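You operate a simulated robot arm through the tools that you are given. There is no shell and no other tool. Be economical: measure what you need, move in short steps, check, and stop when the job is done.

You run a simulated robot arm. Do the job below in one go: nothing can be reset, and whatever is moved stays where it is left.

JOB
Pour milk into the purple rim cup to 100 ml, then top up with water to 150 ml.
Fine: pan back; cup on the sink rack under the small tap, tap off, cup back.

The check looks at the end state, three seconds after you hand in, the way a careful person would. Anything else that was tipped, shoved, dropped, spilled or broken makes it a failure.

ROBOT AND FRAMES
A 7-joint arm with a two-finger parallel gripper, fixed in place. Base frame: the origin is at the foot of the arm, x ahead of it, y to its left, z up. Units: m, rad, N and s.
Its first joint turns from -1.152 to 1.152 rad. Payload 2.6 kg.
Tool frame: the origin (TCP) lies between the finger pads and is the grasp point; the fingertips stand 0.03 m ahead of it; z points along the fingers, y is the line along which they close. The gripper opens to 0.094 m. The fingers are 0.028 m wide and 0.01 m thick; the gripper's body (0.05 by 0.096 m) begins 0.055 m behind the TCP.
Orientation is that of the tool frame in the base frame, as a unit quaternion [x, y, z, w]. With the fingers straight down and closing along the base's y, the tool's x points along the base's -x, its y along +y and its z along -z.

CONTROLS
- The arm moves only by the tool send_rows. Its argument "series" is a list of rows, each a list of 7 numbers: the shift along the tool's x, y, z in units of 30 mm (1.0 is 30 mm), then the turn, a rotation vector about the tool's x, y, z in units of 4 degrees (1.0 is 4 degrees), then the opening, from 0 (shut) to 1 (fully open). In form: [[dx, dy, dz, wx, wy, wz, hand], ...]. A call has 1 to 12 rows; each row shifts and turns the commanded pose from where the row before left it, along the tool's axes as they then stand. A call with a number of a shift or a turn outside -1 to 1 is refused whole. Rows are played at 5 a second. More than 0.05 m and 0.15 rad between two rows, or a gripper value outside its range, and nothing of the call is played. Where a pose cannot be reached the arm comes as near as it can. A force on the tool above 40 N (or 10 N above the force at the start of the call, whichever is more), or a blocked arm, ends the call early, and 0.2 s more pass. Each finger travels about 0.072 m/s and halts on what it meets, pressing with about 40 N; the grip force reading is that of the motor and also rises with nothing between the fingers. The clock runs only during rows and for 0.2 s after the last one: add rows that do not move to give the fingers time. It gives the time, the measured TCP pose, the force on the tool (base axes), the opening and the grip force at its end, in the units of the frame above (readings bear some noise).
- Cameras (640 x 400 px; columns grow to the right, rows downward): "scene" is fixed at [0.0143, 0.4319, 0.5502]; the picture's right is [-0.81, -0.58, 0.00], its down [-0.37, 0.52, -0.77] and it looks along [0.45, -0.63, -0.63] (base axes); focal length 270 px, centre (320, 200). "wrist" rides on the gripper at [-0.037, 0, -0.058] in the tool frame; the picture's right is [0.00, -1.00, 0.00], its down [0.97, 0.00, -0.24] and it looks along [0.24, 0.00, 0.97] (tool axes); focal length 218 px, centre (320, 200). There is no depth. A picture from a camera that has moved, and an enlarged one, comes with that camera's place and axes in the base frame and with its lens. The place of the scene camera against the robot may be out by one fixed shift of up to 0.018 m in any direction.
- snapshot(camera): a new picture of that camera. The clock stands still meanwhile.
- close_up(camera, box): a new picture of the part [left, top, right, bottom] of that camera's present view, enlarged. The clock stands still meanwhile.
- hand_in(): hands the job in; it is judged then, once.

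Go step by step. Nothing tells you positions but the pictures and the camera data: compare them with the known pose of the tool, close in by small moves and look again before you grip or let go. The budget is 120 turns and 64 pictures, counting those below and the enlarged ones. Unless the task says otherwise, let go and move clear before handing in, and close with one line.

The tools are called after "Request:" as a command line: name --pt "numbers of a row" for each row, then --argument value for the rest, lists and objects as JSON in quotes. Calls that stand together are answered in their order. send_rows: Moves the arm, as the interface text tells. Its arguments: {"type":"object","properties":{"series":{"type":"array"}},"required":["series"]} The other tools are called the same way: snapshot (camera) takes a picture; close_up (camera, box) takes an enlarged picture of a part of a camera's view; hand_in () hands the job in.

At the start:

```text
clock: 0.0
tool_pos: [0.3277, 0.1538, 0.3813]
tcp_rot: [0.0, 1.0, 0.0, -0.001]
force: [-0.5, -0.1, -0.3]
gripper_width: 0.0941
finger_force: 0.1
```

scene: 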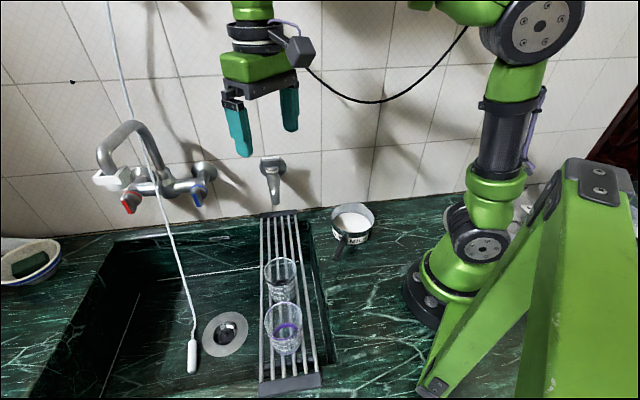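
wrist: 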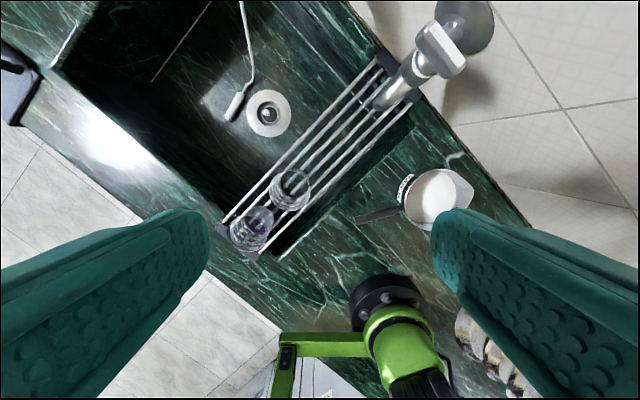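

I see a sink with a rack holding two glasses (one with a purple rim band), a small milk pan on the counter, a small tap by the wall and a big mixer tap. I'll look closer at the cups, pan and taps before moving.

Request:
close_up --camera "scene" --box '[230, 140, 390, 240]'

Request:
close_up --camera "scene" --box '[224, 240, 352, 400]'

Request:
close_up --camera "wrist" --box '[200, 140, 360, 280]'

Request:
close_up --camera "wrist" --box '[340, 0, 500, 240]'

```text
4.00 times, centred on (310, 190) of scene
camera zoom: at [0.0143, 0.4319, 0.5502], right [-0.81, -0.58, 0.0], down [-0.37, 0.52, -0.77], along [0.45, -0.63, -0.63], focal length 1081 px, centre (360, 240)
```

zoom: 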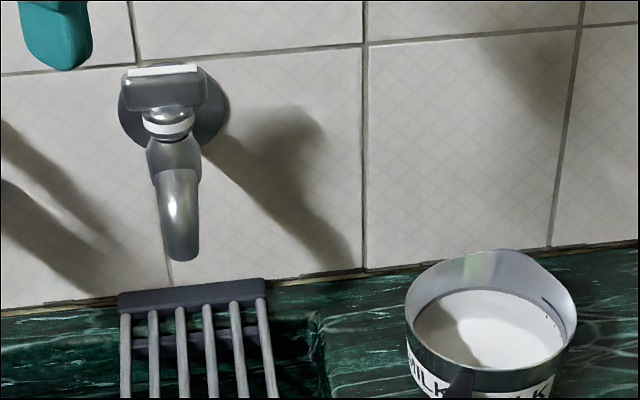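

```text
2.50 times, centred on (288, 320) of scene
camera zoom: at [0.0143, 0.4319, 0.5502], right [-0.81, -0.58, 0.0], down [-0.37, 0.52, -0.77], along [0.45, -0.63, -0.63], focal length 675 px, centre (400, -100)
```

zoom: 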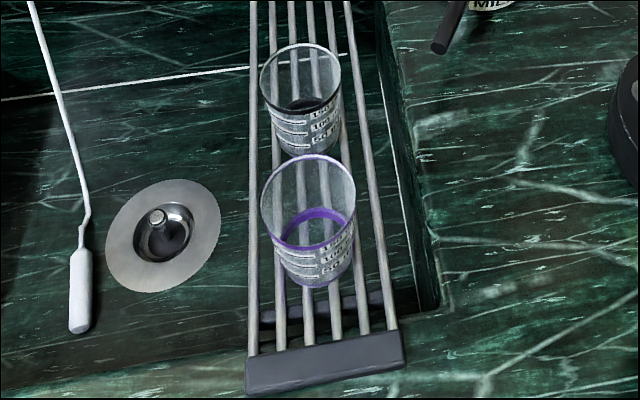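

```text
2.86 times, centred on (280, 210) of wrist
camera zoom: at [0.3636, 0.1512, 0.4402], right [0.0, -1.0, 0.0], down [-0.97, 0.0, 0.24], along [-0.24, 0.0, -0.97], focal length 624 px, centre (434, 171)
```

zoom: 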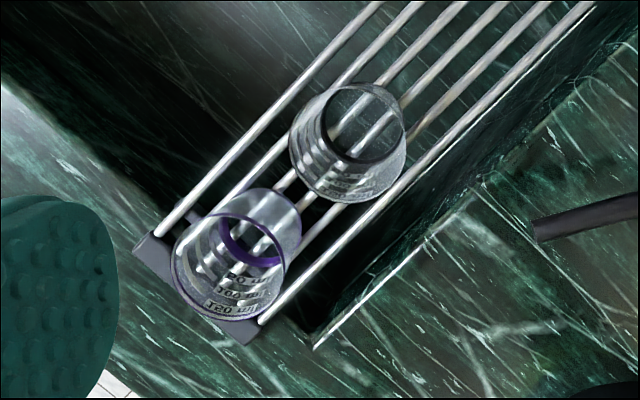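

```text
1.67 times, centred on (420, 120) of wrist
camera zoom: at [0.3636, 0.1512, 0.4402], right [0.0, -1.0, 0.0], down [-0.97, 0.0, 0.24], along [-0.24, 0.0, -0.97], focal length 364 px, centre (153, 333)
```

zoom: 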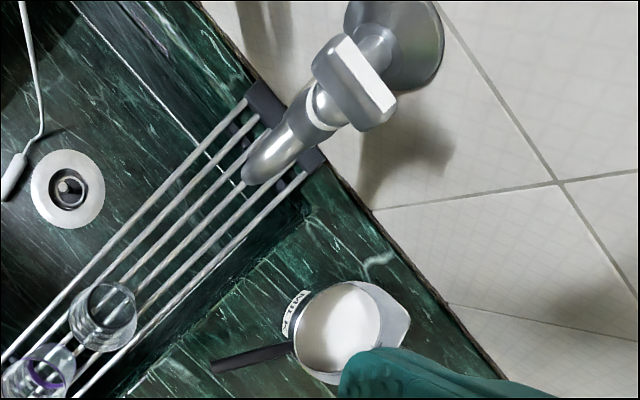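

The small tap has a lever on top and its spout is near (0.42, 0.07, 0.10). The pan is near (0.27, -0.06) with its handle towards +y, and the cups stand along the rack. Next I move the wrist camera closer to the pan.

Request:
send_rows --pt "0.167 -0.855 0.44 0 0 0 1" --pt "0.167 -0.855 0.44 0 0 0 1" --pt "0.167 -0.855 0.44 0 0 0 1" --pt "0.167 -0.855 0.44 0 0 0 1" --pt "0.167 -0.855 0.44 0 0 0 1" --pt "0.167 -0.855 0.44 0 0 0 1" --pt "0 0 0 0 0 0 1"

Request:
snapshot --camera "wrist"

Request:
snapshot --camera "scene"

```text
clock: 1.6
tool_pos: [0.2993, -0.0029, 0.302]
tcp_rot: [-0.001, 1.0, 0.0, 0.0]
force: [0.0, 0.3, 0.1]
gripper_width: 0.094
finger_force: 0.0
```

```text
57 pictures are left
camera wrist: at [0.3347, -0.0036, 0.3617], right [0.0, -1.0, 0.0], down [-0.97, 0.0, 0.24], along [-0.24, 0.0, -0.97], focal length 218 px, centre (320, 200)
```

wrist: 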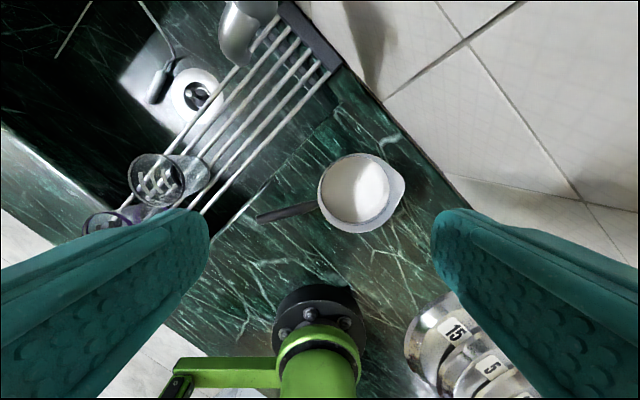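

```text
56 pictures are left
```

scene: 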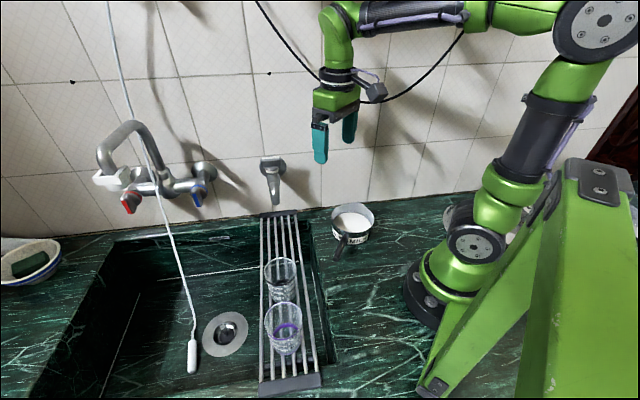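

The pan's centre is about (0.275, -0.055) with its rim at z≈0.067. Its handle runs along (-0.265, 0.964) at z≈0.07, and the lip is opposite the handle. I plan to grip the handle from above with tool x towards the pan, so I turn the tool about -105° first.

Request:
send_rows --pt "0 0 0 0 0 -1 1" --pt "0 0 0 0 0 -1 1" --pt "0 0 0 0 0 -1 1" --pt "0 0 0 0 0 -1 1" --pt "0 0 0 0 0 -1 1" --pt "0 0 0 0 0 -1 1" --pt "0 0 0 0 0 -1 1" --pt "0 0 0 0 0 -1 1" --pt "0 0 0 0 0 -1 1" --pt "0 0 0 0 0 -1 1" --pt "0 0 0 0 0 -1 1" --pt "0 0 0 0 0 -1 1"

Request:
send_rows --pt "0 0 0 0 0 -1 1" --pt "0 0 0 0 0 -1 1" --pt "0 0 0 0 0 -1 1" --pt "0 0 0 0 0 -1 1" --pt "0 0 0 0 0 -1 1" --pt "0 0 0 0 0 -1 1" --pt "0 0 0 0 0 -1 1" --pt "0 0 0 0 0 -1 1" --pt "0 0 0 0 0 -1 1" --pt "0 0 0 0 0 -1 1" --pt "0 0 0 0 0 -1 1" --pt "0 0 0 0 0 -1 1"

Request:
send_rows --pt "0 0 0 0 0 -1 1" --pt "0 0 0 0 0 -1 1" --pt "0 0 0 0 0 -0.35 1" --pt "0 0 0 0 0 0 1"

Request:
snapshot --camera "wrist"

```text
clock: 4.2
tool_pos: [0.2975, -0.0013, 0.3027]
tcp_rot: [-0.407, 0.913, 0.0, 0.0]
force: [-0.8, 0.5, -1.2]
gripper_width: 0.0939
finger_force: 0.0
```

```text
clock: 6.8
tool_pos: [0.2984, -0.0016, 0.3023]
tcp_rot: [0.743, -0.67, 0.001, 0.0]
force: [0.0, -0.3, 0.0]
gripper_width: 0.0938
finger_force: 0.0
```

```text
clock: 7.8
tool_pos: [0.2971, -0.001, 0.3033]
tcp_rot: [0.795, -0.606, 0.0, 0.001]
force: [0.4, -0.8, -0.7]
gripper_width: 0.0938
finger_force: 0.0
```

```text
55 pictures are left
camera wrist: at [0.2868, 0.0333, 0.3612], right [0.96, 0.27, 0.0], down [0.26, -0.94, 0.24], along [0.06, -0.23, -0.97], focal length 218 px, centre (320, 200)
```

wrist: 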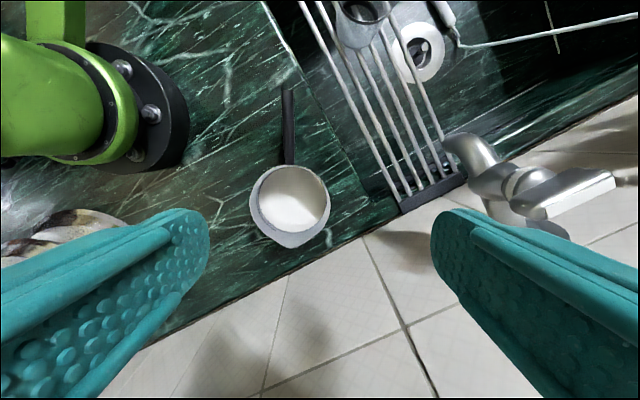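

The tool is now aligned with the handle, which appears vertical in the picture. I move above the grip point at about (0.246, 0.03) and look again.

Request:
send_rows --pt "-0.29 0.28 0.87 0 0 0 1" --pt "-0.29 0.28 0.87 0 0 0 1" --pt "-0.29 0.28 0.87 0 0 0 1" --pt "-0.29 0.28 0.87 0 0 0 1" --pt "-0.29 0.28 0.87 0 0 0 1" --pt "0 0 0 0 0 0 1"

Request:
snapshot --camera "wrist"

Request:
close_up --camera "scene" --box '[280, 110, 440, 260]'

```text
clock: 9.2
tool_pos: [0.246, 0.0275, 0.1718]
tcp_rot: [0.795, -0.606, 0.0, 0.0]
force: [-0.3, 1.4, 0.2]
gripper_width: 0.0937
finger_force: 0.0
```

```text
54 pictures are left
camera wrist: at [0.2353, 0.0625, 0.2301], right [0.96, 0.27, 0.0], down [0.26, -0.94, 0.24], along [0.06, -0.23, -0.97], focal length 218 px, centre (320, 200)
```

wrist: 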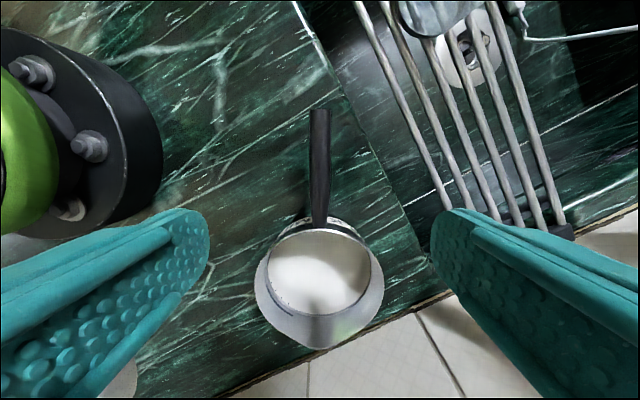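

```text
2.67 times, centred on (360, 185) of scene
camera zoom: at [0.0143, 0.4319, 0.5502], right [-0.81, -0.58, 0.0], down [-0.37, 0.52, -0.77], along [0.45, -0.63, -0.63], focal length 720 px, centre (213, 240)
```

zoom: 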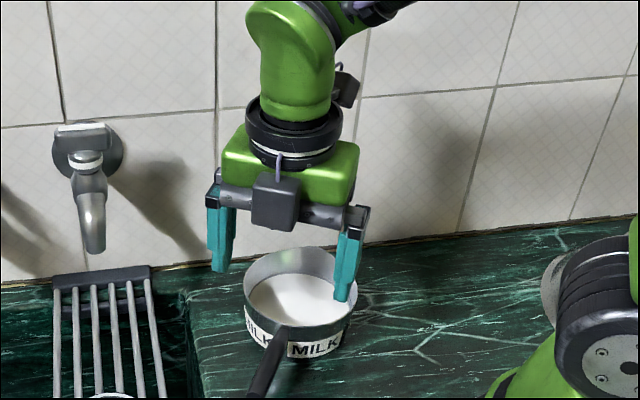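

The handle lies centred between the fingers at z≈0.07. I descend to it and close.

Request:
send_rows --pt "0 0 0.68 0 0 0 1" --pt "0 0 0.68 0 0 0 1" --pt "0 0 0.68 0 0 0 1" --pt "0 0 0.68 0 0 0 1" --pt "0 0 0.68 0 0 0 1" --pt "0 0 0 0 0 0 1"

Request:
close_up --camera "scene" --box '[280, 140, 440, 290]'

```text
clock: 10.6
tool_pos: [0.2472, 0.0293, 0.0665]
tcp_rot: [0.796, -0.606, 0.0, 0.0]
force: [-0.7, -0.5, 0.0]
gripper_width: 0.0937
finger_force: 0.1
```

```text
2.67 times, centred on (360, 215) of scene
camera zoom: at [0.0143, 0.4319, 0.5502], right [-0.81, -0.58, 0.0], down [-0.37, 0.52, -0.77], along [0.45, -0.63, -0.63], focal length 720 px, centre (213, 160)
```

zoom: 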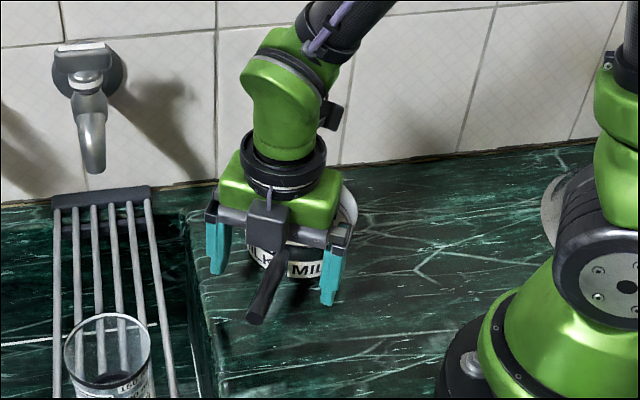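

The fingers straddle the handle. I close on it.

Request:
send_rows --pt "0 0 0 0 0 0 0.3" --pt "0 0 0 0 0 0 0.3" --pt "0 0 0 0 0 0 0" --pt "0 0 0 0 0 0 0" --pt "0 0 0 0 0 0 0" --pt "0 0 0 0 0 0 0"

Request:
snapshot --camera "wrist"

```text
clock: 12.0
tool_pos: [0.2461, 0.0302, 0.0683]
tcp_rot: [0.795, -0.607, -0.001, 0.0]
force: [-2.5, -0.6, 2.8]
gripper_width: 0.017
finger_force: 40.1
```

```text
51 pictures are left
camera wrist: at [0.2355, 0.0642, 0.1271], right [0.96, 0.26, 0.0], down [0.26, -0.94, 0.24], along [0.06, -0.23, -0.97], focal length 218 px, centre (320, 200)
```

wrist: 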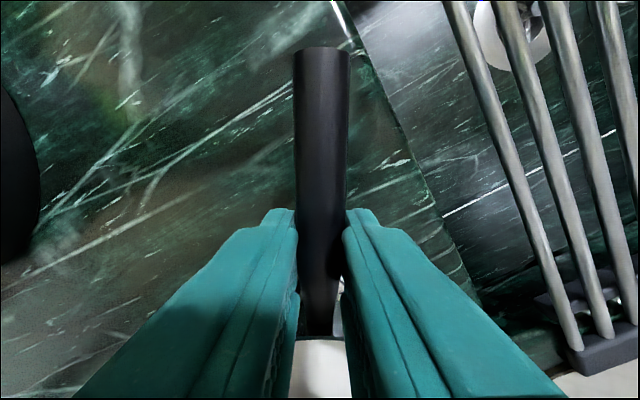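

The handle is gripped (width 17 mm). I lift gently and check.

Request:
send_rows --pt "0 0 -0.2 0 0 0 0" --pt "0 0 -0.3 0 0 0 0" --pt "0 0 -0.4 0 0 0 0" --pt "0 0 -0.5 0 0 0 0" --pt "0 0 -0.6 0 0 0 0" --pt "0 0 -0.6 0 0 0 0" --pt "0 0 -0.6 0 0 0 0" --pt "0 0 -0.6 0 0 0 0" --pt "0 0 -0.5 0 0 0 0" --pt "0 0 -0.4 0 0 0 0" --pt "0 0 -0.2 0 0 0 0" --pt "0 0 0 0 0 0 0"

Request:
snapshot --camera "scene"

```text
clock: 14.6
tool_pos: [0.2459, 0.0285, 0.2182]
tcp_rot: [0.795, -0.606, 0.0, 0.0]
force: [0.9, 0.5, -4.5]
gripper_width: 0.0169
finger_force: 39.6
```

```text
50 pictures are left
```

scene: 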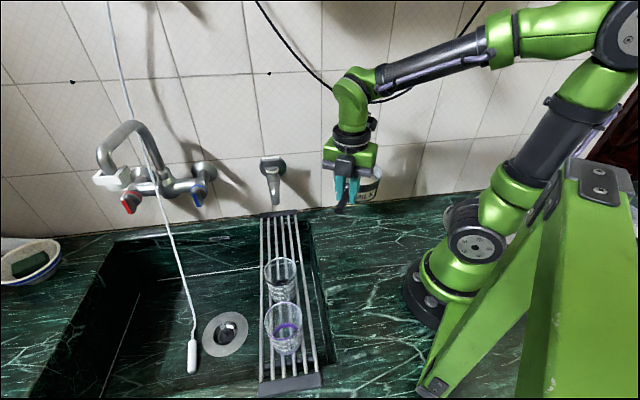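

The pan is up and level. I carry it slowly over towards the far side of the purple cup, high above everything.

Request:
send_rows --pt "-0.13 -0.08 -0.012 0 0 0 0" --pt "-0.26 -0.165 -0.024 0 0 0 0" --pt "-0.39 -0.25 -0.036 0 0 0 0" --pt "-0.518 -0.33 -0.048 0 0 0 0" --pt "-0.518 -0.33 -0.048 0 0 0 0" --pt "-0.518 -0.33 -0.048 0 0 0 0" --pt "-0.518 -0.33 -0.048 0 0 0 0" --pt "-0.518 -0.33 -0.048 0 0 0 0" --pt "-0.518 -0.33 -0.048 0 0 0 0" --pt "-0.518 -0.33 -0.048 0 0 0 0" --pt "-0.518 -0.33 -0.048 0 0 0 0" --pt "-0.518 -0.33 -0.048 0 0 0 0"

Request:
send_rows --pt "-0.518 -0.33 -0.048 0 0 0 0" --pt "-0.518 -0.33 -0.048 0 0 0 0" --pt "-0.518 -0.33 -0.048 0 0 0 0" --pt "-0.518 -0.33 -0.048 0 0 0 0" --pt "-0.518 -0.33 -0.048 0 0 0 0" --pt "-0.518 -0.33 -0.048 0 0 0 0" --pt "-0.518 -0.33 -0.048 0 0 0 0" --pt "-0.518 -0.33 -0.048 0 0 0 0" --pt "-0.518 -0.33 -0.048 0 0 0 0" --pt "-0.39 -0.25 -0.036 0 0 0 0" --pt "-0.26 -0.165 -0.024 0 0 0 0" --pt "-0.13 -0.08 -0.012 0 0 0 0"

Request:
send_rows --pt "0 0 0 0 0 0.4 0" --pt "0 0 0 0 0 0.8 0" --pt "0 0 0 0 0 1 0" --pt "0 0 0 0 0 1 0" --pt "0 0 0 0 0 1 0" --pt "0 0 0 0 0 1 0" --pt "0 0 0 0 0 1 0" --pt "0 0 0 0 0 1 0" --pt "0 0 0 0 0 1 0" --pt "0 0 0 0 0 1 0" --pt "0 0 0 0 0 1 0" --pt "0 0 0 0 0 0.6 0"

Request:
snapshot --camera "scene"

Request:
snapshot --camera "wrist"

```text
clock: 17.2
tool_pos: [0.3034, 0.2146, 0.2326]
tcp_rot: [0.795, -0.607, 0.0, 0.0]
force: [-0.5, 0.7, -4.2]
gripper_width: 0.017
finger_force: 40.1
```

```text
clock: 19.8
tool_pos: [0.3592, 0.3989, 0.2463]
tcp_rot: [0.795, -0.606, 0.001, 0.0]
force: [-0.2, -0.4, -4.0]
gripper_width: 0.0169
finger_force: 40.0
```

```text
clock: 22.4
tool_pos: [0.359, 0.3986, 0.2471]
tcp_rot: [-0.516, 0.857, -0.001, 0.0]
force: [-0.4, 0.0, -4.6]
gripper_width: 0.017
finger_force: 40.1
```

```text
49 pictures are left
```

scene: 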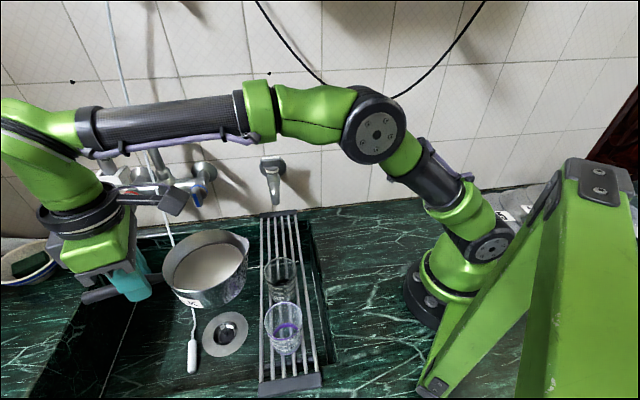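

```text
48 pictures are left
camera wrist: at [0.3765, 0.4307, 0.3054], right [0.88, -0.47, 0.0], down [-0.45, -0.86, 0.24], along [-0.11, -0.21, -0.97], focal length 218 px, centre (320, 200)
```

wrist: 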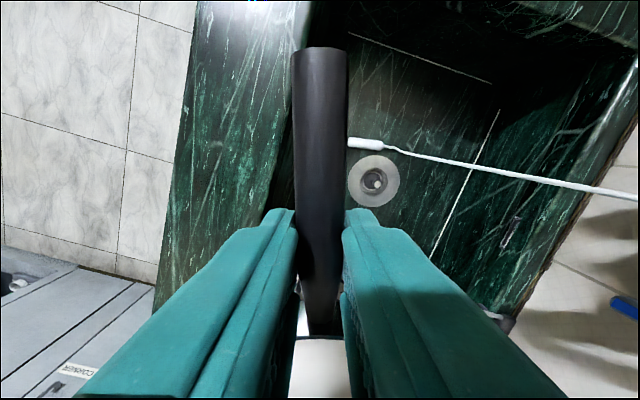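

The pan is level beyond the cups. Pan and cup positions in the scene view agree after a camera shift of about (+0.013, 0, +0.011), which puts the purple cup's rim at about (0.222, 0.274, 0.091). I bring the lip over the cup and begin to pitch, still below pouring tilt.

Request:
send_rows --pt "0.152 0.347 0.122 0 0 0 0" --pt "0.152 0.347 0.122 0 0 0 0" --pt "0.152 0.347 0.122 0 0 0 0" --pt "0.152 0.347 0.122 0 0 0 0" --pt "0.152 0.347 0.122 0 0 0 0" --pt "0.152 0.347 0.122 0 0 0 0" --pt "0 0 0 0 -0.5 0 0" --pt "0 0 0 0 -0.5 0 0" --pt "0 0 0 0 -0.5 0 0" --pt "0 0 0 0 -0.5 0 0" --pt "0 0 0 0 -0.5 0 0" --pt "0 0 0 0 0 0 0"

Request:
snapshot --camera "scene"

Request:
close_up --camera "scene" --box '[180, 200, 340, 400]'

```text
clock: 25.0
tool_pos: [0.2922, 0.4031, 0.2242]
tcp_rot: [-0.514, 0.853, 0.046, 0.075]
force: [0.0, 0.7, -4.3]
gripper_width: 0.0171
finger_force: 40.2
```

```text
47 pictures are left
```

scene: 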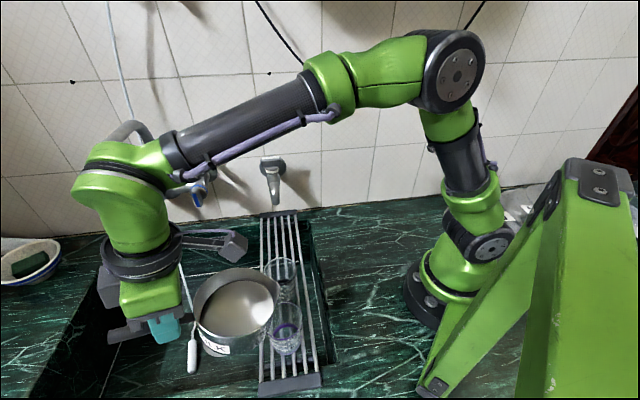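

```text
2.00 times, centred on (260, 300) of scene
camera zoom: at [0.0144, 0.4319, 0.5502], right [-0.81, -0.58, 0.0], down [-0.37, 0.52, -0.77], along [0.45, -0.63, -0.63], focal length 540 px, centre (440, 0)
```

zoom: 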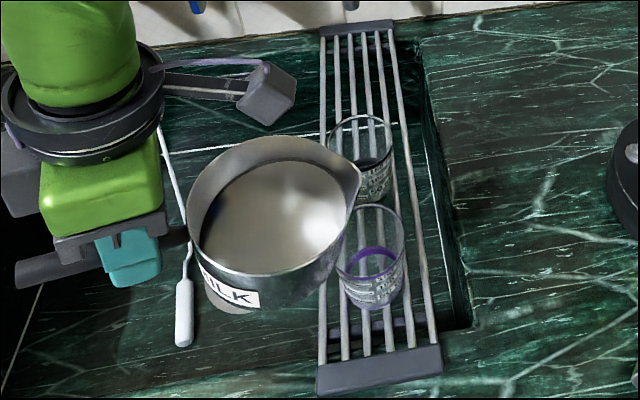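

The lip is near the cup, but it looks a little lower than expected. I check the handle in the grip with the wrist camera.

Request:
snapshot --camera "wrist"

Request:
close_up --camera "scene" --box '[60, 200, 300, 380]'

```text
45 pictures are left
camera wrist: at [0.3028, 0.4259, 0.2886], right [0.88, -0.47, 0.0], down [-0.47, -0.88, 0.07], along [-0.03, -0.06, -1.0], focal length 218 px, centre (320, 200)
```

wrist: 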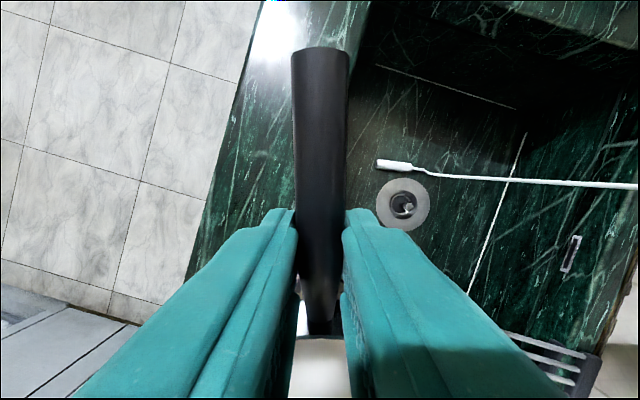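

```text
2.22 times, centred on (180, 290) of scene
camera zoom: at [0.0144, 0.4319, 0.5502], right [-0.81, -0.58, 0.0], down [-0.37, 0.52, -0.77], along [0.45, -0.63, -0.63], focal length 600 px, centre (631, 0)
```

zoom: 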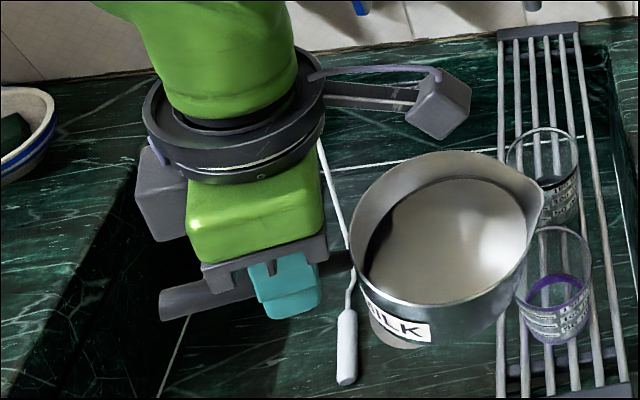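

No slip is visible, and the milk surface is already close to the lip. I back the lip off about 2 cm, lower it, and look again before pouring.

Request:
send_rows --pt "-0.12 0.015 0.28 0 0 0 0" --pt "-0.12 0.015 0.28 0 0 0 0" --pt "-0.12 0.015 0.28 0 0 0 0" --pt "-0.12 0.015 0.28 0 0 0 0" --pt "0 0 0 0 0 0 0"

Request:
close_up --camera "scene" --box '[210, 240, 338, 340]'

```text
clock: 26.2
tool_pos: [0.2992, 0.4223, 0.1933]
tcp_rot: [-0.515, 0.853, 0.044, 0.074]
force: [0.3, 0.4, -4.2]
gripper_width: 0.0171
finger_force: 40.0
```

```text
4.00 times, centred on (274, 290) of scene
camera zoom: at [0.0144, 0.4319, 0.5502], right [-0.81, -0.58, 0.0], down [-0.37, 0.52, -0.77], along [0.45, -0.63, -0.63], focal length 1081 px, centre (504, -160)
```

zoom: 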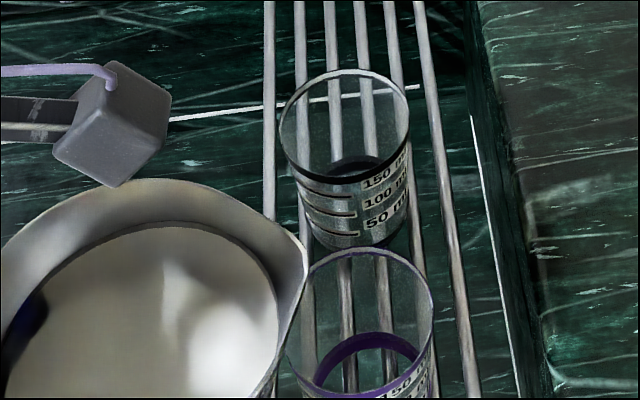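

The lip sits about 12 mm short of the cup's centre and 5–6 cm above the rim. I now pitch in small steps about the lip and watch for flow.

Request:
send_rows --pt "0 0 -0.18 0 -0.5 0 0" --pt "0 0 -0.18 0 -0.5 0 0" --pt "0 0 -0.18 0 -0.5 0 0" --pt "0 0 0 0 0 0 0"

Request:
close_up --camera "scene" --box '[220, 250, 348, 350]'

```text
clock: 27.2
tool_pos: [0.2976, 0.4189, 0.2092]
tcp_rot: [-0.512, 0.848, 0.072, 0.12]
force: [-0.5, 0.3, -4.3]
gripper_width: 0.017
finger_force: 40.2
```

```text
4.00 times, centred on (284, 300) of scene
camera zoom: at [0.0144, 0.4319, 0.5502], right [-0.81, -0.58, 0.0], down [-0.37, 0.52, -0.77], along [0.45, -0.63, -0.63], focal length 1081 px, centre (464, -200)
```

zoom: 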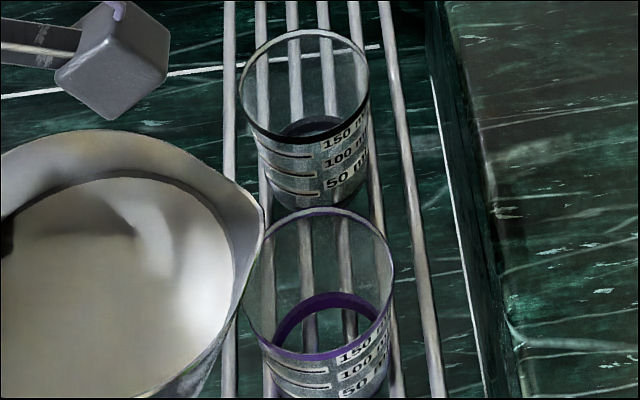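

No flow yet at 16°. I continue in small steps.

Request:
send_rows --pt "0 0 -0.18 0 -0.5 0 0" --pt "0 0 -0.18 0 -0.5 0 0" --pt "0 0 -0.18 0 -0.5 0 0" --pt "0 0 0 0 0 0 0"

Request:
close_up --camera "scene" --box '[220, 250, 348, 350]'

```text
clock: 28.2
tool_pos: [0.2954, 0.4144, 0.2245]
tcp_rot: [-0.506, 0.841, 0.099, 0.164]
force: [0.0, 0.6, -4.4]
gripper_width: 0.0171
finger_force: 40.1
```

```text
4.00 times, centred on (284, 300) of scene
camera zoom: at [0.0144, 0.4319, 0.5502], right [-0.81, -0.58, 0.0], down [-0.37, 0.52, -0.77], along [0.45, -0.63, -0.63], focal length 1081 px, centre (464, -200)
```

zoom: 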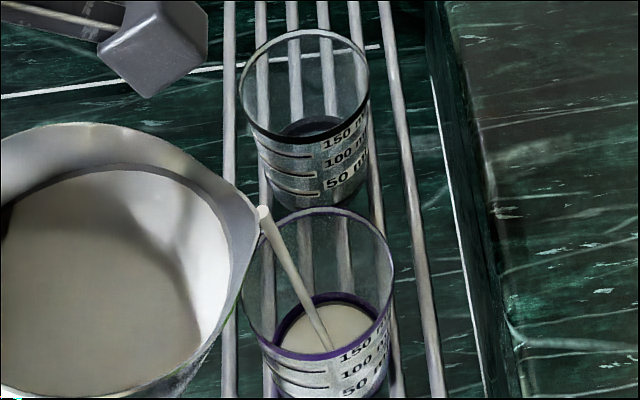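

Milk is flowing cleanly into the cup. I hold briefly and measure the rise.

Request:
send_rows --pt "0 0 0 0 0 0 0"

Request:
close_up --camera "scene" --box '[260, 290, 324, 360]'

```text
clock: 28.6
tool_pos: [0.2952, 0.4145, 0.2245]
tcp_rot: [-0.506, 0.841, 0.098, 0.163]
force: [-0.3, -0.8, -3.6]
gripper_width: 0.017
finger_force: 40.5
```

```text
5.71 times, centred on (292, 325) of scene
camera zoom: at [0.0144, 0.4319, 0.5502], right [-0.81, -0.58, 0.0], down [-0.37, 0.52, -0.77], along [0.45, -0.63, -0.63], focal length 1544 px, centre (480, -514)
```

zoom: 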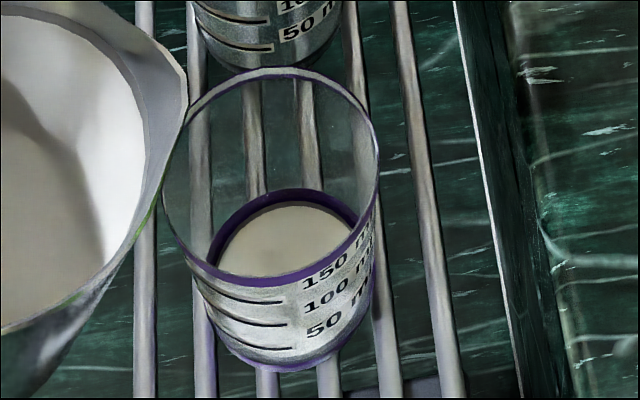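

The flow stopped by itself at this tilt, with roughly 45 ml in the cup. I pitch 4° more.

Request:
send_rows --pt "0 0 -0.18 0 -0.5 0 0" --pt "0 0 -0.18 0 -0.5 0 0" --pt "0 0 0 0 0 0 0" --pt "0 0 0 0 0 0 0" --pt "0 0 0 0 0 0 0" --pt "0 0 0 0 0 0 0"

Request:
close_up --camera "scene" --box '[265, 295, 313, 350]'

```text
clock: 30.0
tool_pos: [0.2931, 0.4125, 0.2348]
tcp_rot: [-0.503, 0.834, 0.116, 0.193]
force: [-0.6, 0.0, -3.9]
gripper_width: 0.0169
finger_force: 39.8
```

```text
7.27 times, centred on (289, 322) of scene
camera zoom: at [0.0144, 0.4319, 0.5502], right [-0.81, -0.58, 0.0], down [-0.37, 0.52, -0.77], along [0.45, -0.63, -0.63], focal length 1965 px, centre (546, -691)
```

zoom: 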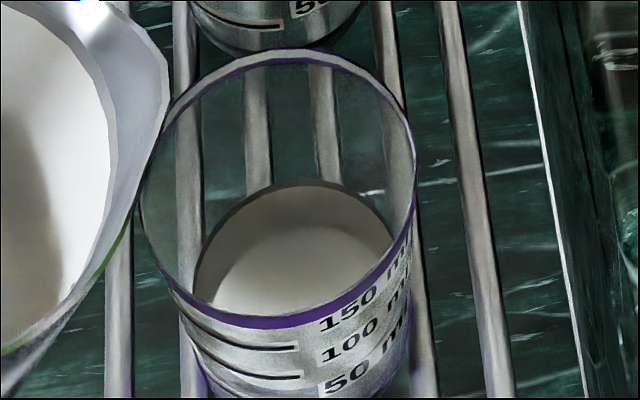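

The cup is roughly two-thirds to three-quarters of the way to 100 ml. I zoom hard on the graduations to read it.

Request:
close_up --camera "scene" --box '[270, 320, 308, 354]'

```text
11.76 times, centred on (289, 337) of scene
camera zoom: at [0.0144, 0.4319, 0.5502], right [-0.81, -0.58, 0.0], down [-0.37, 0.52, -0.77], along [0.45, -0.63, -0.63], focal length 3178 px, centre (685, -1412)
```

zoom: 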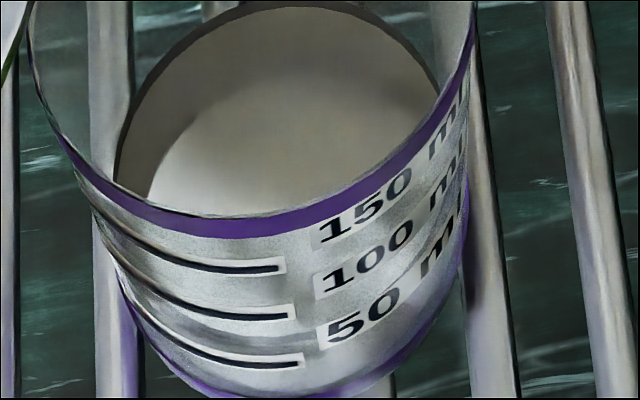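

The shading through the wall puts the level at roughly 75–80 ml. I add about 1.2° more.

Request:
send_rows --pt "0 0 -0.11 0 -0.3 0 0" --pt "0 0 0 0 0 0 0" --pt "0 0 0 0 0 0 0" --pt "0 0 0 0 0 0 0" --pt "0 0 0 0 0 0 0"

Request:
close_up --camera "scene" --box '[270, 320, 308, 354]'

```text
clock: 31.2
tool_pos: [0.2924, 0.4093, 0.2374]
tcp_rot: [-0.502, 0.833, 0.121, 0.201]
force: [0.4, 0.1, -3.1]
gripper_width: 0.0167
finger_force: 40.0
```

```text
11.76 times, centred on (289, 337) of scene
camera zoom: at [0.0144, 0.4319, 0.5502], right [-0.81, -0.58, 0.0], down [-0.37, 0.52, -0.77], along [0.45, -0.63, -0.63], focal length 3178 px, centre (685, -1412)
```

zoom: 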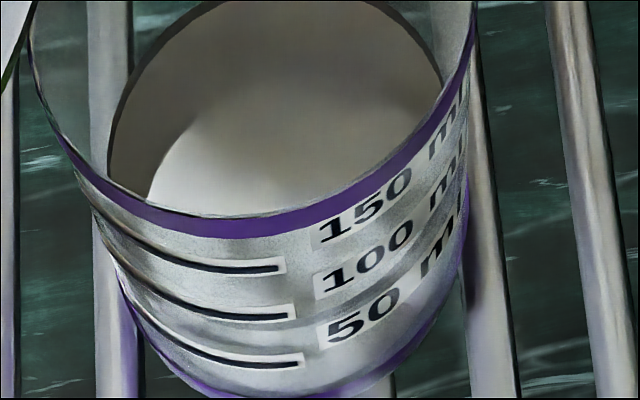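

The level has risen further. I take the same zoom slightly higher to see the back edge.

Request:
close_up --camera "scene" --box '[270, 310, 308, 344]'

```text
11.76 times, centred on (289, 327) of scene
camera zoom: at [0.0144, 0.4319, 0.5502], right [-0.81, -0.58, 0.0], down [-0.37, 0.52, -0.77], along [0.45, -0.63, -0.63], focal length 3178 px, centre (685, -1294)
```

zoom: 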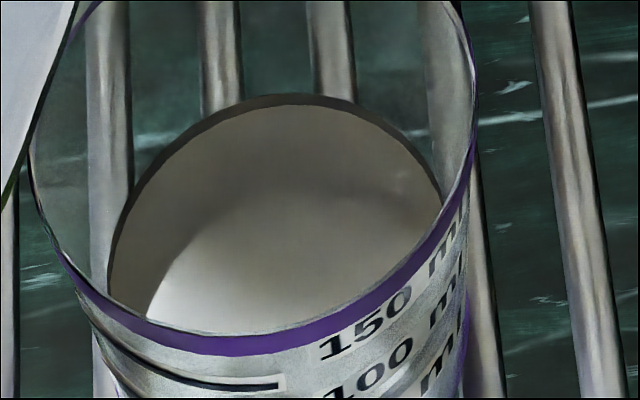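

The level is about 87 ml. I add roughly 0.9° more.

Request:
send_rows --pt "0 0 -0.08 0 -0.22 0 0" --pt "0 0 0 0 0 0 0" --pt "0 0 0 0 0 0 0" --pt "0 0 0 0 0 0 0" --pt "0 0 0 0 0 0 0"

Request:
close_up --camera "scene" --box '[270, 310, 308, 344]'

```text
clock: 32.4
tool_pos: [0.2919, 0.4091, 0.24]
tcp_rot: [-0.501, 0.83, 0.126, 0.208]
force: [0.0, 0.1, -2.7]
gripper_width: 0.0169
finger_force: 40.0
```

```text
11.76 times, centred on (289, 327) of scene
camera zoom: at [0.0144, 0.4319, 0.5502], right [-0.81, -0.58, 0.0], down [-0.37, 0.52, -0.77], along [0.45, -0.63, -0.63], focal length 3178 px, centre (685, -1294)
```

zoom: 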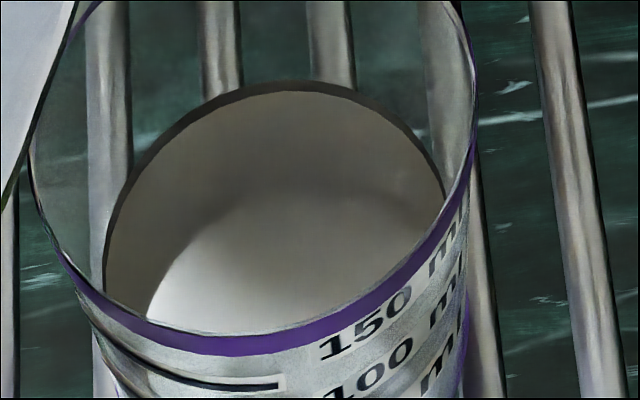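

The level now reads about 97–100 ml. I tip the pan back, raise it, and check the weight lost and the level.

Request:
send_rows --pt "0 0 0.18 0 0.5 0 0" --pt "0 0 0.18 0 0.5 0 0" --pt "0 0 0.18 0 0.5 0 0" --pt "0 0 0.18 0 0.5 0 0" --pt "0 0 0.18 0 0.5 0 0" --pt "0 0 0.18 0 0.5 0 0" --pt "0 0 0.18 0 0.5 0 0" --pt "0 0 0.18 0 0.5 0 0" --pt "0 0 0.18 0 0.5 0 0" --pt "-0.08 0 -0.5 0 0 0 0" --pt "-0.08 0 -0.5 0 0 0 0" --pt "-0.08 0 -0.5 0 0 0 0"

Request:
send_rows --pt "-0.2 0 -0.5 0 0.5 0 0" --pt "-0.2 0 -0.5 0 0.5 0 0" --pt "-0.2 0 -0.5 0 0.5 0 0" --pt "-0.2 0 -0.3 0 0.5 0 0" --pt "0 0 0 0 0.5 0 0" --pt "0 0 0 0 0 0 0" --pt "0 0 0 0 0 0 0"

Request:
send_rows --pt "0 0 0 0 0 0 0"

Request:
send_rows --pt "0 0 0 0 0 0 0"

Request:
send_rows --pt "0 0 0 0 0 0 0"

Request:
send_rows --pt "0 0 0 0 0 0 0"

Request:
send_rows --pt "0 0 0 0 0 0 0"

Request:
snapshot --camera "scene"

Request:
close_up --camera "scene" --box '[262, 295, 310, 360]'

```text
clock: 35.0
tool_pos: [0.301, 0.4238, 0.2414]
tcp_rot: [-0.514, 0.853, 0.046, 0.075]
force: [0.1, -0.9, -3.8]
gripper_width: 0.0172
finger_force: 40.0
```

```text
clock: 36.6
tool_pos: [0.3092, 0.4376, 0.2958]
tcp_rot: [-0.517, 0.856, 0.001, 0.0]
force: [0.1, 0.1, -3.4]
gripper_width: 0.0168
finger_force: 39.9
```

```text
clock: 37.0
tool_pos: [0.3084, 0.4375, 0.2973]
tcp_rot: [-0.517, 0.856, 0.001, 0.001]
force: [0.3, 0.0, -3.1]
gripper_width: 0.0169
finger_force: 39.9
```

```text
clock: 37.4
tool_pos: [0.3089, 0.4374, 0.2955]
tcp_rot: [-0.517, 0.856, 0.0, 0.0]
force: [0.3, -0.6, -3.8]
gripper_width: 0.0169
finger_force: 40.2
```

```text
clock: 37.8
tool_pos: [0.3094, 0.4378, 0.2971]
tcp_rot: [-0.517, 0.856, 0.0, 0.001]
force: [-1.1, -0.1, -3.0]
gripper_width: 0.0172
finger_force: 40.1
```

```text
clock: 38.2
tool_pos: [0.3084, 0.4377, 0.2958]
tcp_rot: [-0.516, 0.857, 0.0, 0.001]
force: [0.1, -0.3, -4.5]
gripper_width: 0.0171
finger_force: 39.9
```

```text
clock: 38.6
tool_pos: [0.3084, 0.4376, 0.296]
tcp_rot: [-0.517, 0.856, 0.0, 0.0]
force: [0.5, -0.1, -3.1]
gripper_width: 0.017
finger_force: 40.3
```

```text
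34 pictures are left
```

scene: 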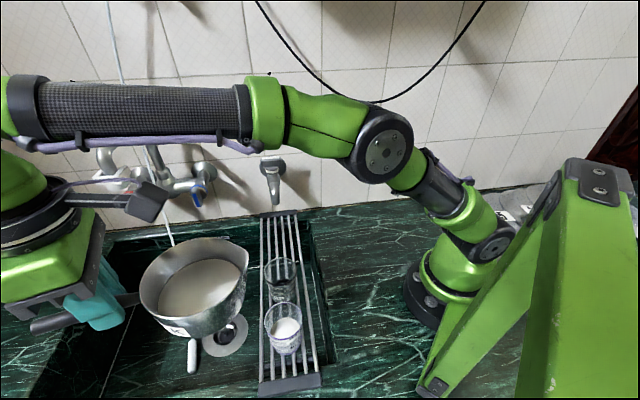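

```text
6.15 times, centred on (286, 328) of scene
camera zoom: at [0.0144, 0.4319, 0.5502], right [-0.81, -0.58, 0.0], down [-0.37, 0.52, -0.77], along [0.45, -0.63, -0.63], focal length 1663 px, centre (529, -585)
```

zoom: 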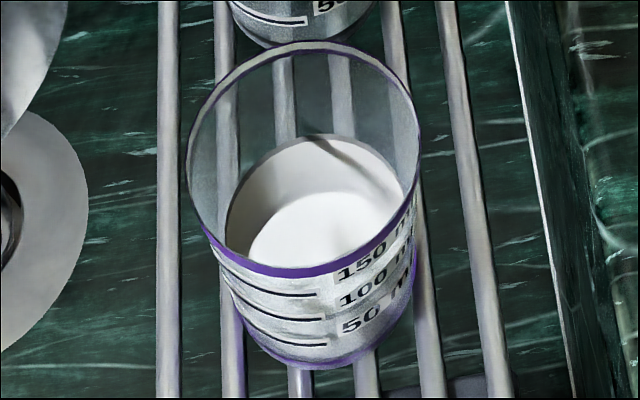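

Milk is in the cup with nothing spilled. I take one precise zoom to read the level on the front wall.

Request:
close_up --camera "scene" --box '[270, 318, 308, 352]'

```text
11.76 times, centred on (289, 335) of scene
camera zoom: at [0.0144, 0.4319, 0.5502], right [-0.81, -0.58, 0.0], down [-0.37, 0.52, -0.77], along [0.45, -0.63, -0.63], focal length 3178 px, centre (685, -1388)
```

zoom: 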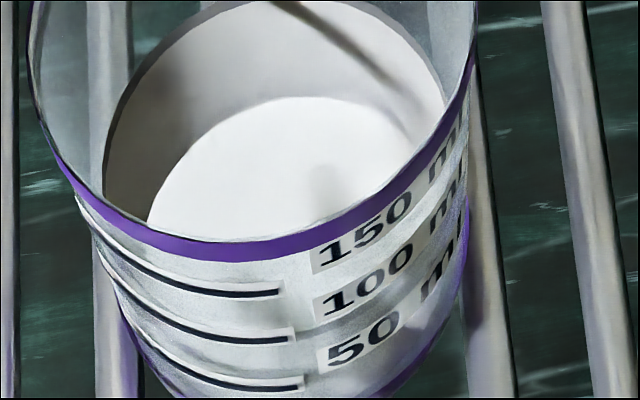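

That reads about 97–100 ml, so it's good. I carry the pan back the way it came.

Request:
send_rows --pt "0 0 0 0 0 -0.4 0" --pt "0 0 0 0 0 -0.8 0" --pt "0 0 0 0 0 -1 0" --pt "0 0 0 0 0 -1 0" --pt "0 0 0 0 0 -1 0" --pt "0 0 0 0 0 -1 0" --pt "0 0 0 0 0 -1 0" --pt "0 0 0 0 0 -1 0" --pt "0 0 0 0 0 -1 0" --pt "0 0 0 0 0 -1 0" --pt "0 0 0 0 0 -1 0" --pt "0 0 0 0 0 -0.6 0"

Request:
send_rows --pt "0.15 0.067 0.031 0 0 0 0" --pt "0.3 0.134 0.062 0 0 0 0" --pt "0.45 0.2 0.093 0 0 0 0" --pt "0.598 0.267 0.124 0 0 0 0" --pt "0.598 0.267 0.124 0 0 0 0" --pt "0.598 0.267 0.124 0 0 0 0" --pt "0.598 0.267 0.124 0 0 0 0" --pt "0.598 0.267 0.124 0 0 0 0" --pt "0.598 0.267 0.124 0 0 0 0" --pt "0.598 0.267 0.124 0 0 0 0" --pt "0.598 0.267 0.124 0 0 0 0" --pt "0.598 0.267 0.124 0 0 0 0"

Request:
send_rows --pt "0.598 0.267 0.124 0 0 0 0" --pt "0.598 0.267 0.124 0 0 0 0" --pt "0.598 0.267 0.124 0 0 0 0" --pt "0.598 0.267 0.124 0 0 0 0" --pt "0.598 0.267 0.124 0 0 0 0" --pt "0.598 0.267 0.124 0 0 0 0" --pt "0.598 0.267 0.124 0 0 0 0" --pt "0.598 0.267 0.124 0 0 0 0" --pt "0.598 0.267 0.124 0 0 0 0" --pt "0.45 0.2 0.093 0 0 0 0" --pt "0.3 0.134 0.062 0 0 0 0" --pt "0.15 0.067 0.031 0 0 0 0"

```text
clock: 41.2
tool_pos: [0.3066, 0.4376, 0.2968]
tcp_rot: [0.795, -0.606, 0.001, -0.001]
force: [-0.1, 0.9, -3.4]
gripper_width: 0.0167
finger_force: 39.6
```

```text
clock: 43.8
tool_pos: [0.2768, 0.2332, 0.2568]
tcp_rot: [0.795, -0.606, 0.0, -0.002]
force: [-0.7, -0.4, -2.9]
gripper_width: 0.0174
finger_force: 39.9
```

```text
clock: 46.4
tool_pos: [0.2452, 0.0302, 0.2176]
tcp_rot: [0.796, -0.606, 0.001, 0.0]
force: [0.6, -0.5, -3.5]
gripper_width: 0.0169
finger_force: 39.4
```

The pan is above its spot. I lower it gently.

Request:
send_rows --pt "0 0 0.4 0 0 0 0" --pt "0 0 0.6 0 0 0 0" --pt "0 0 0.6 0 0 0 0" --pt "0 0 0.6 0 0 0 0" --pt "0 0 0.6 0 0 0 0" --pt "0 0 0.6 0 0 0 0" --pt "0 0 0.6 0 0 0 0" --pt "0 0 0.4 0 0 0 0" --pt "0 0 0.3 0 0 0 0" --pt "0 0 0.15 0 0 0 0" --pt "0 0 0 0 0 0 0"

Request:
close_up --camera "scene" --box '[280, 140, 440, 290]'

```text
clock: 48.8
tool_pos: [0.2468, 0.0307, 0.0742]
tcp_rot: [0.795, -0.606, 0.0, -0.001]
force: [0.2, 0.4, -3.6]
gripper_width: 0.0169
finger_force: 40.1
```

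```text
2.67 times, centred on (360, 215) of scene
camera zoom: at [0.0144, 0.4319, 0.5502], right [-0.81, -0.58, 0.0], down [-0.37, 0.52, -0.77], along [0.45, -0.63, -0.63], focal length 720 px, centre (213, 160)
```

zoom: 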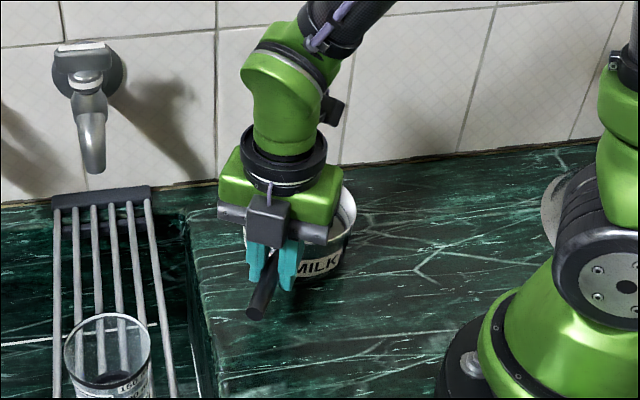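

Request:
send_rows --pt "0 0 0.07 0 0 0 0" --pt "0 0 0.07 0 0 0 0" --pt "0 0 0.04 0 0 0 0" --pt "0 0 0 0 0 0 0"

```text
clock: 49.8
tool_pos: [0.2474, 0.0311, 0.0687]
tcp_rot: [0.796, -0.606, 0.0, -0.002]
force: [-0.6, 8.5, 18.6]
gripper_width: 0.0168
finger_force: 40.7
```

It has contact with the counter. I relax slightly and open.

Request:
send_rows --pt "0 0 -0.03 0 0 0 0" --pt "0 0 0 0 0 0 0"

Request:
send_rows --pt "0 0 0 0 0 0 0.3" --pt "0 0 0 0 0 0 0.5" --pt "0 0 0 0 0 0 0.8" --pt "0 0 0 0 0 0 0.8" --pt "0 0 0 0 0 0 0.8"

Request:
send_rows --pt "0 0 -0.5 0 0 0 0.8" --pt "0 0 -1 0 0 0 0.8" --pt "0 0 -1 0 0 0 0.8" --pt "0 0 -1 0 0 0 0.8" --pt "0 0 -1 0 0 0 0.8" --pt "0 0 0 0 0 0 0.8"

Request:
snapshot --camera "wrist"

```text
clock: 50.4
tool_pos: [0.2461, 0.0301, 0.068]
tcp_rot: [0.795, -0.606, -0.002, -0.001]
force: [2.1, -1.6, 2.3]
gripper_width: 0.017
finger_force: 40.3
```

```text
clock: 51.6
tool_pos: [0.2453, 0.0314, 0.0685]
tcp_rot: [0.795, -0.606, 0.0, -0.002]
force: [0.8, 0.3, -0.5]
gripper_width: 0.0754
finger_force: 0.1
```

```text
clock: 53.0
tool_pos: [0.2448, 0.0315, 0.2021]
tcp_rot: [0.796, -0.606, 0.0, -0.001]
force: [0.3, 0.3, 0.3]
gripper_width: 0.0752
finger_force: 0.1
```

```text
30 pictures are left
camera wrist: at [0.2344, 0.0657, 0.2613], right [0.96, 0.27, 0.0], down [0.26, -0.94, 0.24], along [0.06, -0.23, -0.97], focal length 218 px, centre (320, 200)
```

wrist: 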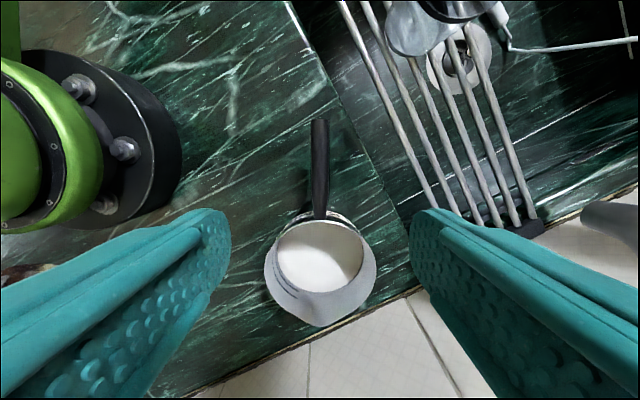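

The pan is back in its place. I now study the small tap closely.

Request:
close_up --camera "scene" --box '[246, 144, 302, 216]'

```text
5.56 times, centred on (274, 180) of scene
camera zoom: at [0.0143, 0.4319, 0.5502], right [-0.81, -0.58, 0.0], down [-0.37, 0.52, -0.77], along [0.45, -0.63, -0.63], focal length 1501 px, centre (576, 311)
```

zoom: 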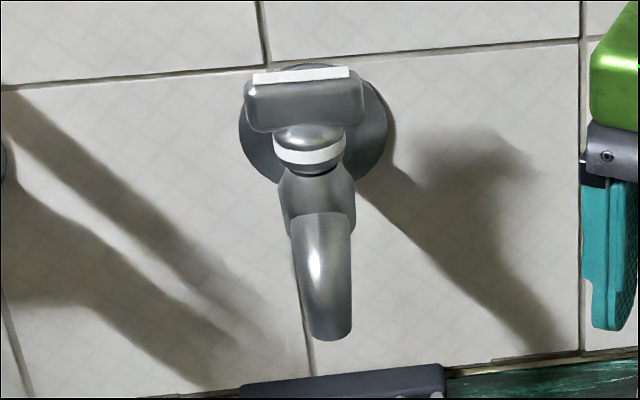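

The tap looks like a T-bar knob on an upright stem near (0.449, 0.043, 0.22). I turn the tool to x along the wall and go look at it from above.

Request:
send_rows --pt "0 0 -1 0 0 1 0.8" --pt "0 0 -1 0 0 1 0.8" --pt "0 0 -1 0 0 1 0.8" --pt "0 0 -1 0 0 1 0.8" --pt "0 0 -1 0 0 1 0.8" --pt "0 0 -0.3 0 0 1 0.8" --pt "0 0 0 0 0 1 0.8" --pt "0 0 0 0 0 1 0.8" --pt "0 0 0 0 0 1 0.8" --pt "0 0 0 0 0 1 0.8" --pt "0 0 0 0 0 1 0.8" --pt "0 0 0 0 0 1 0.8"

Request:
send_rows --pt "0 0 0 0 0 1 0.8" --pt "0 0 0 0 0 1 0.8" --pt "0 0 0 0 0 1 0.8" --pt "0 0 0 0 0 0.25 0.8" --pt "-1 0 0 0 0 0 0.8" --pt "-1 0 0 0 0 0 0.8" --pt "-1 0 0 0 0 0 0.8" --pt "-1 0 0 0 0 0 0.8" --pt "-1 0 0 0 0 0 0.8" --pt "0 0 0 0 0 0 0.8"

Request:
snapshot --camera "wrist"

```text
clock: 55.6
tool_pos: [0.245, 0.0304, 0.3616]
tcp_rot: [-0.479, 0.878, 0.0, 0.001]
force: [0.2, 0.0, -0.1]
gripper_width: 0.0754
finger_force: 0.1
```

```text
clock: 57.8
tool_pos: [0.3521, 0.135, 0.3611]
tcp_rot: [-0.378, 0.926, 0.001, 0.001]
force: [0.3, 0.8, 0.5]
gripper_width: 0.0752
finger_force: 0.1
```

```text
28 pictures are left
camera wrist: at [0.3769, 0.1602, 0.4206], right [0.7, -0.71, 0.0], down [-0.69, -0.68, 0.24], along [-0.17, -0.17, -0.97], focal length 218 px, centre (320, 200)
```

wrist: 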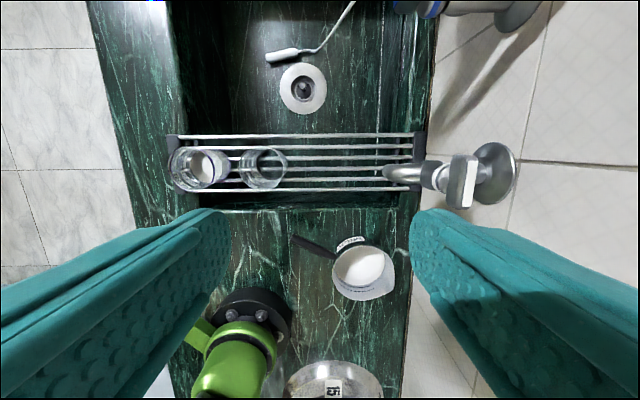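

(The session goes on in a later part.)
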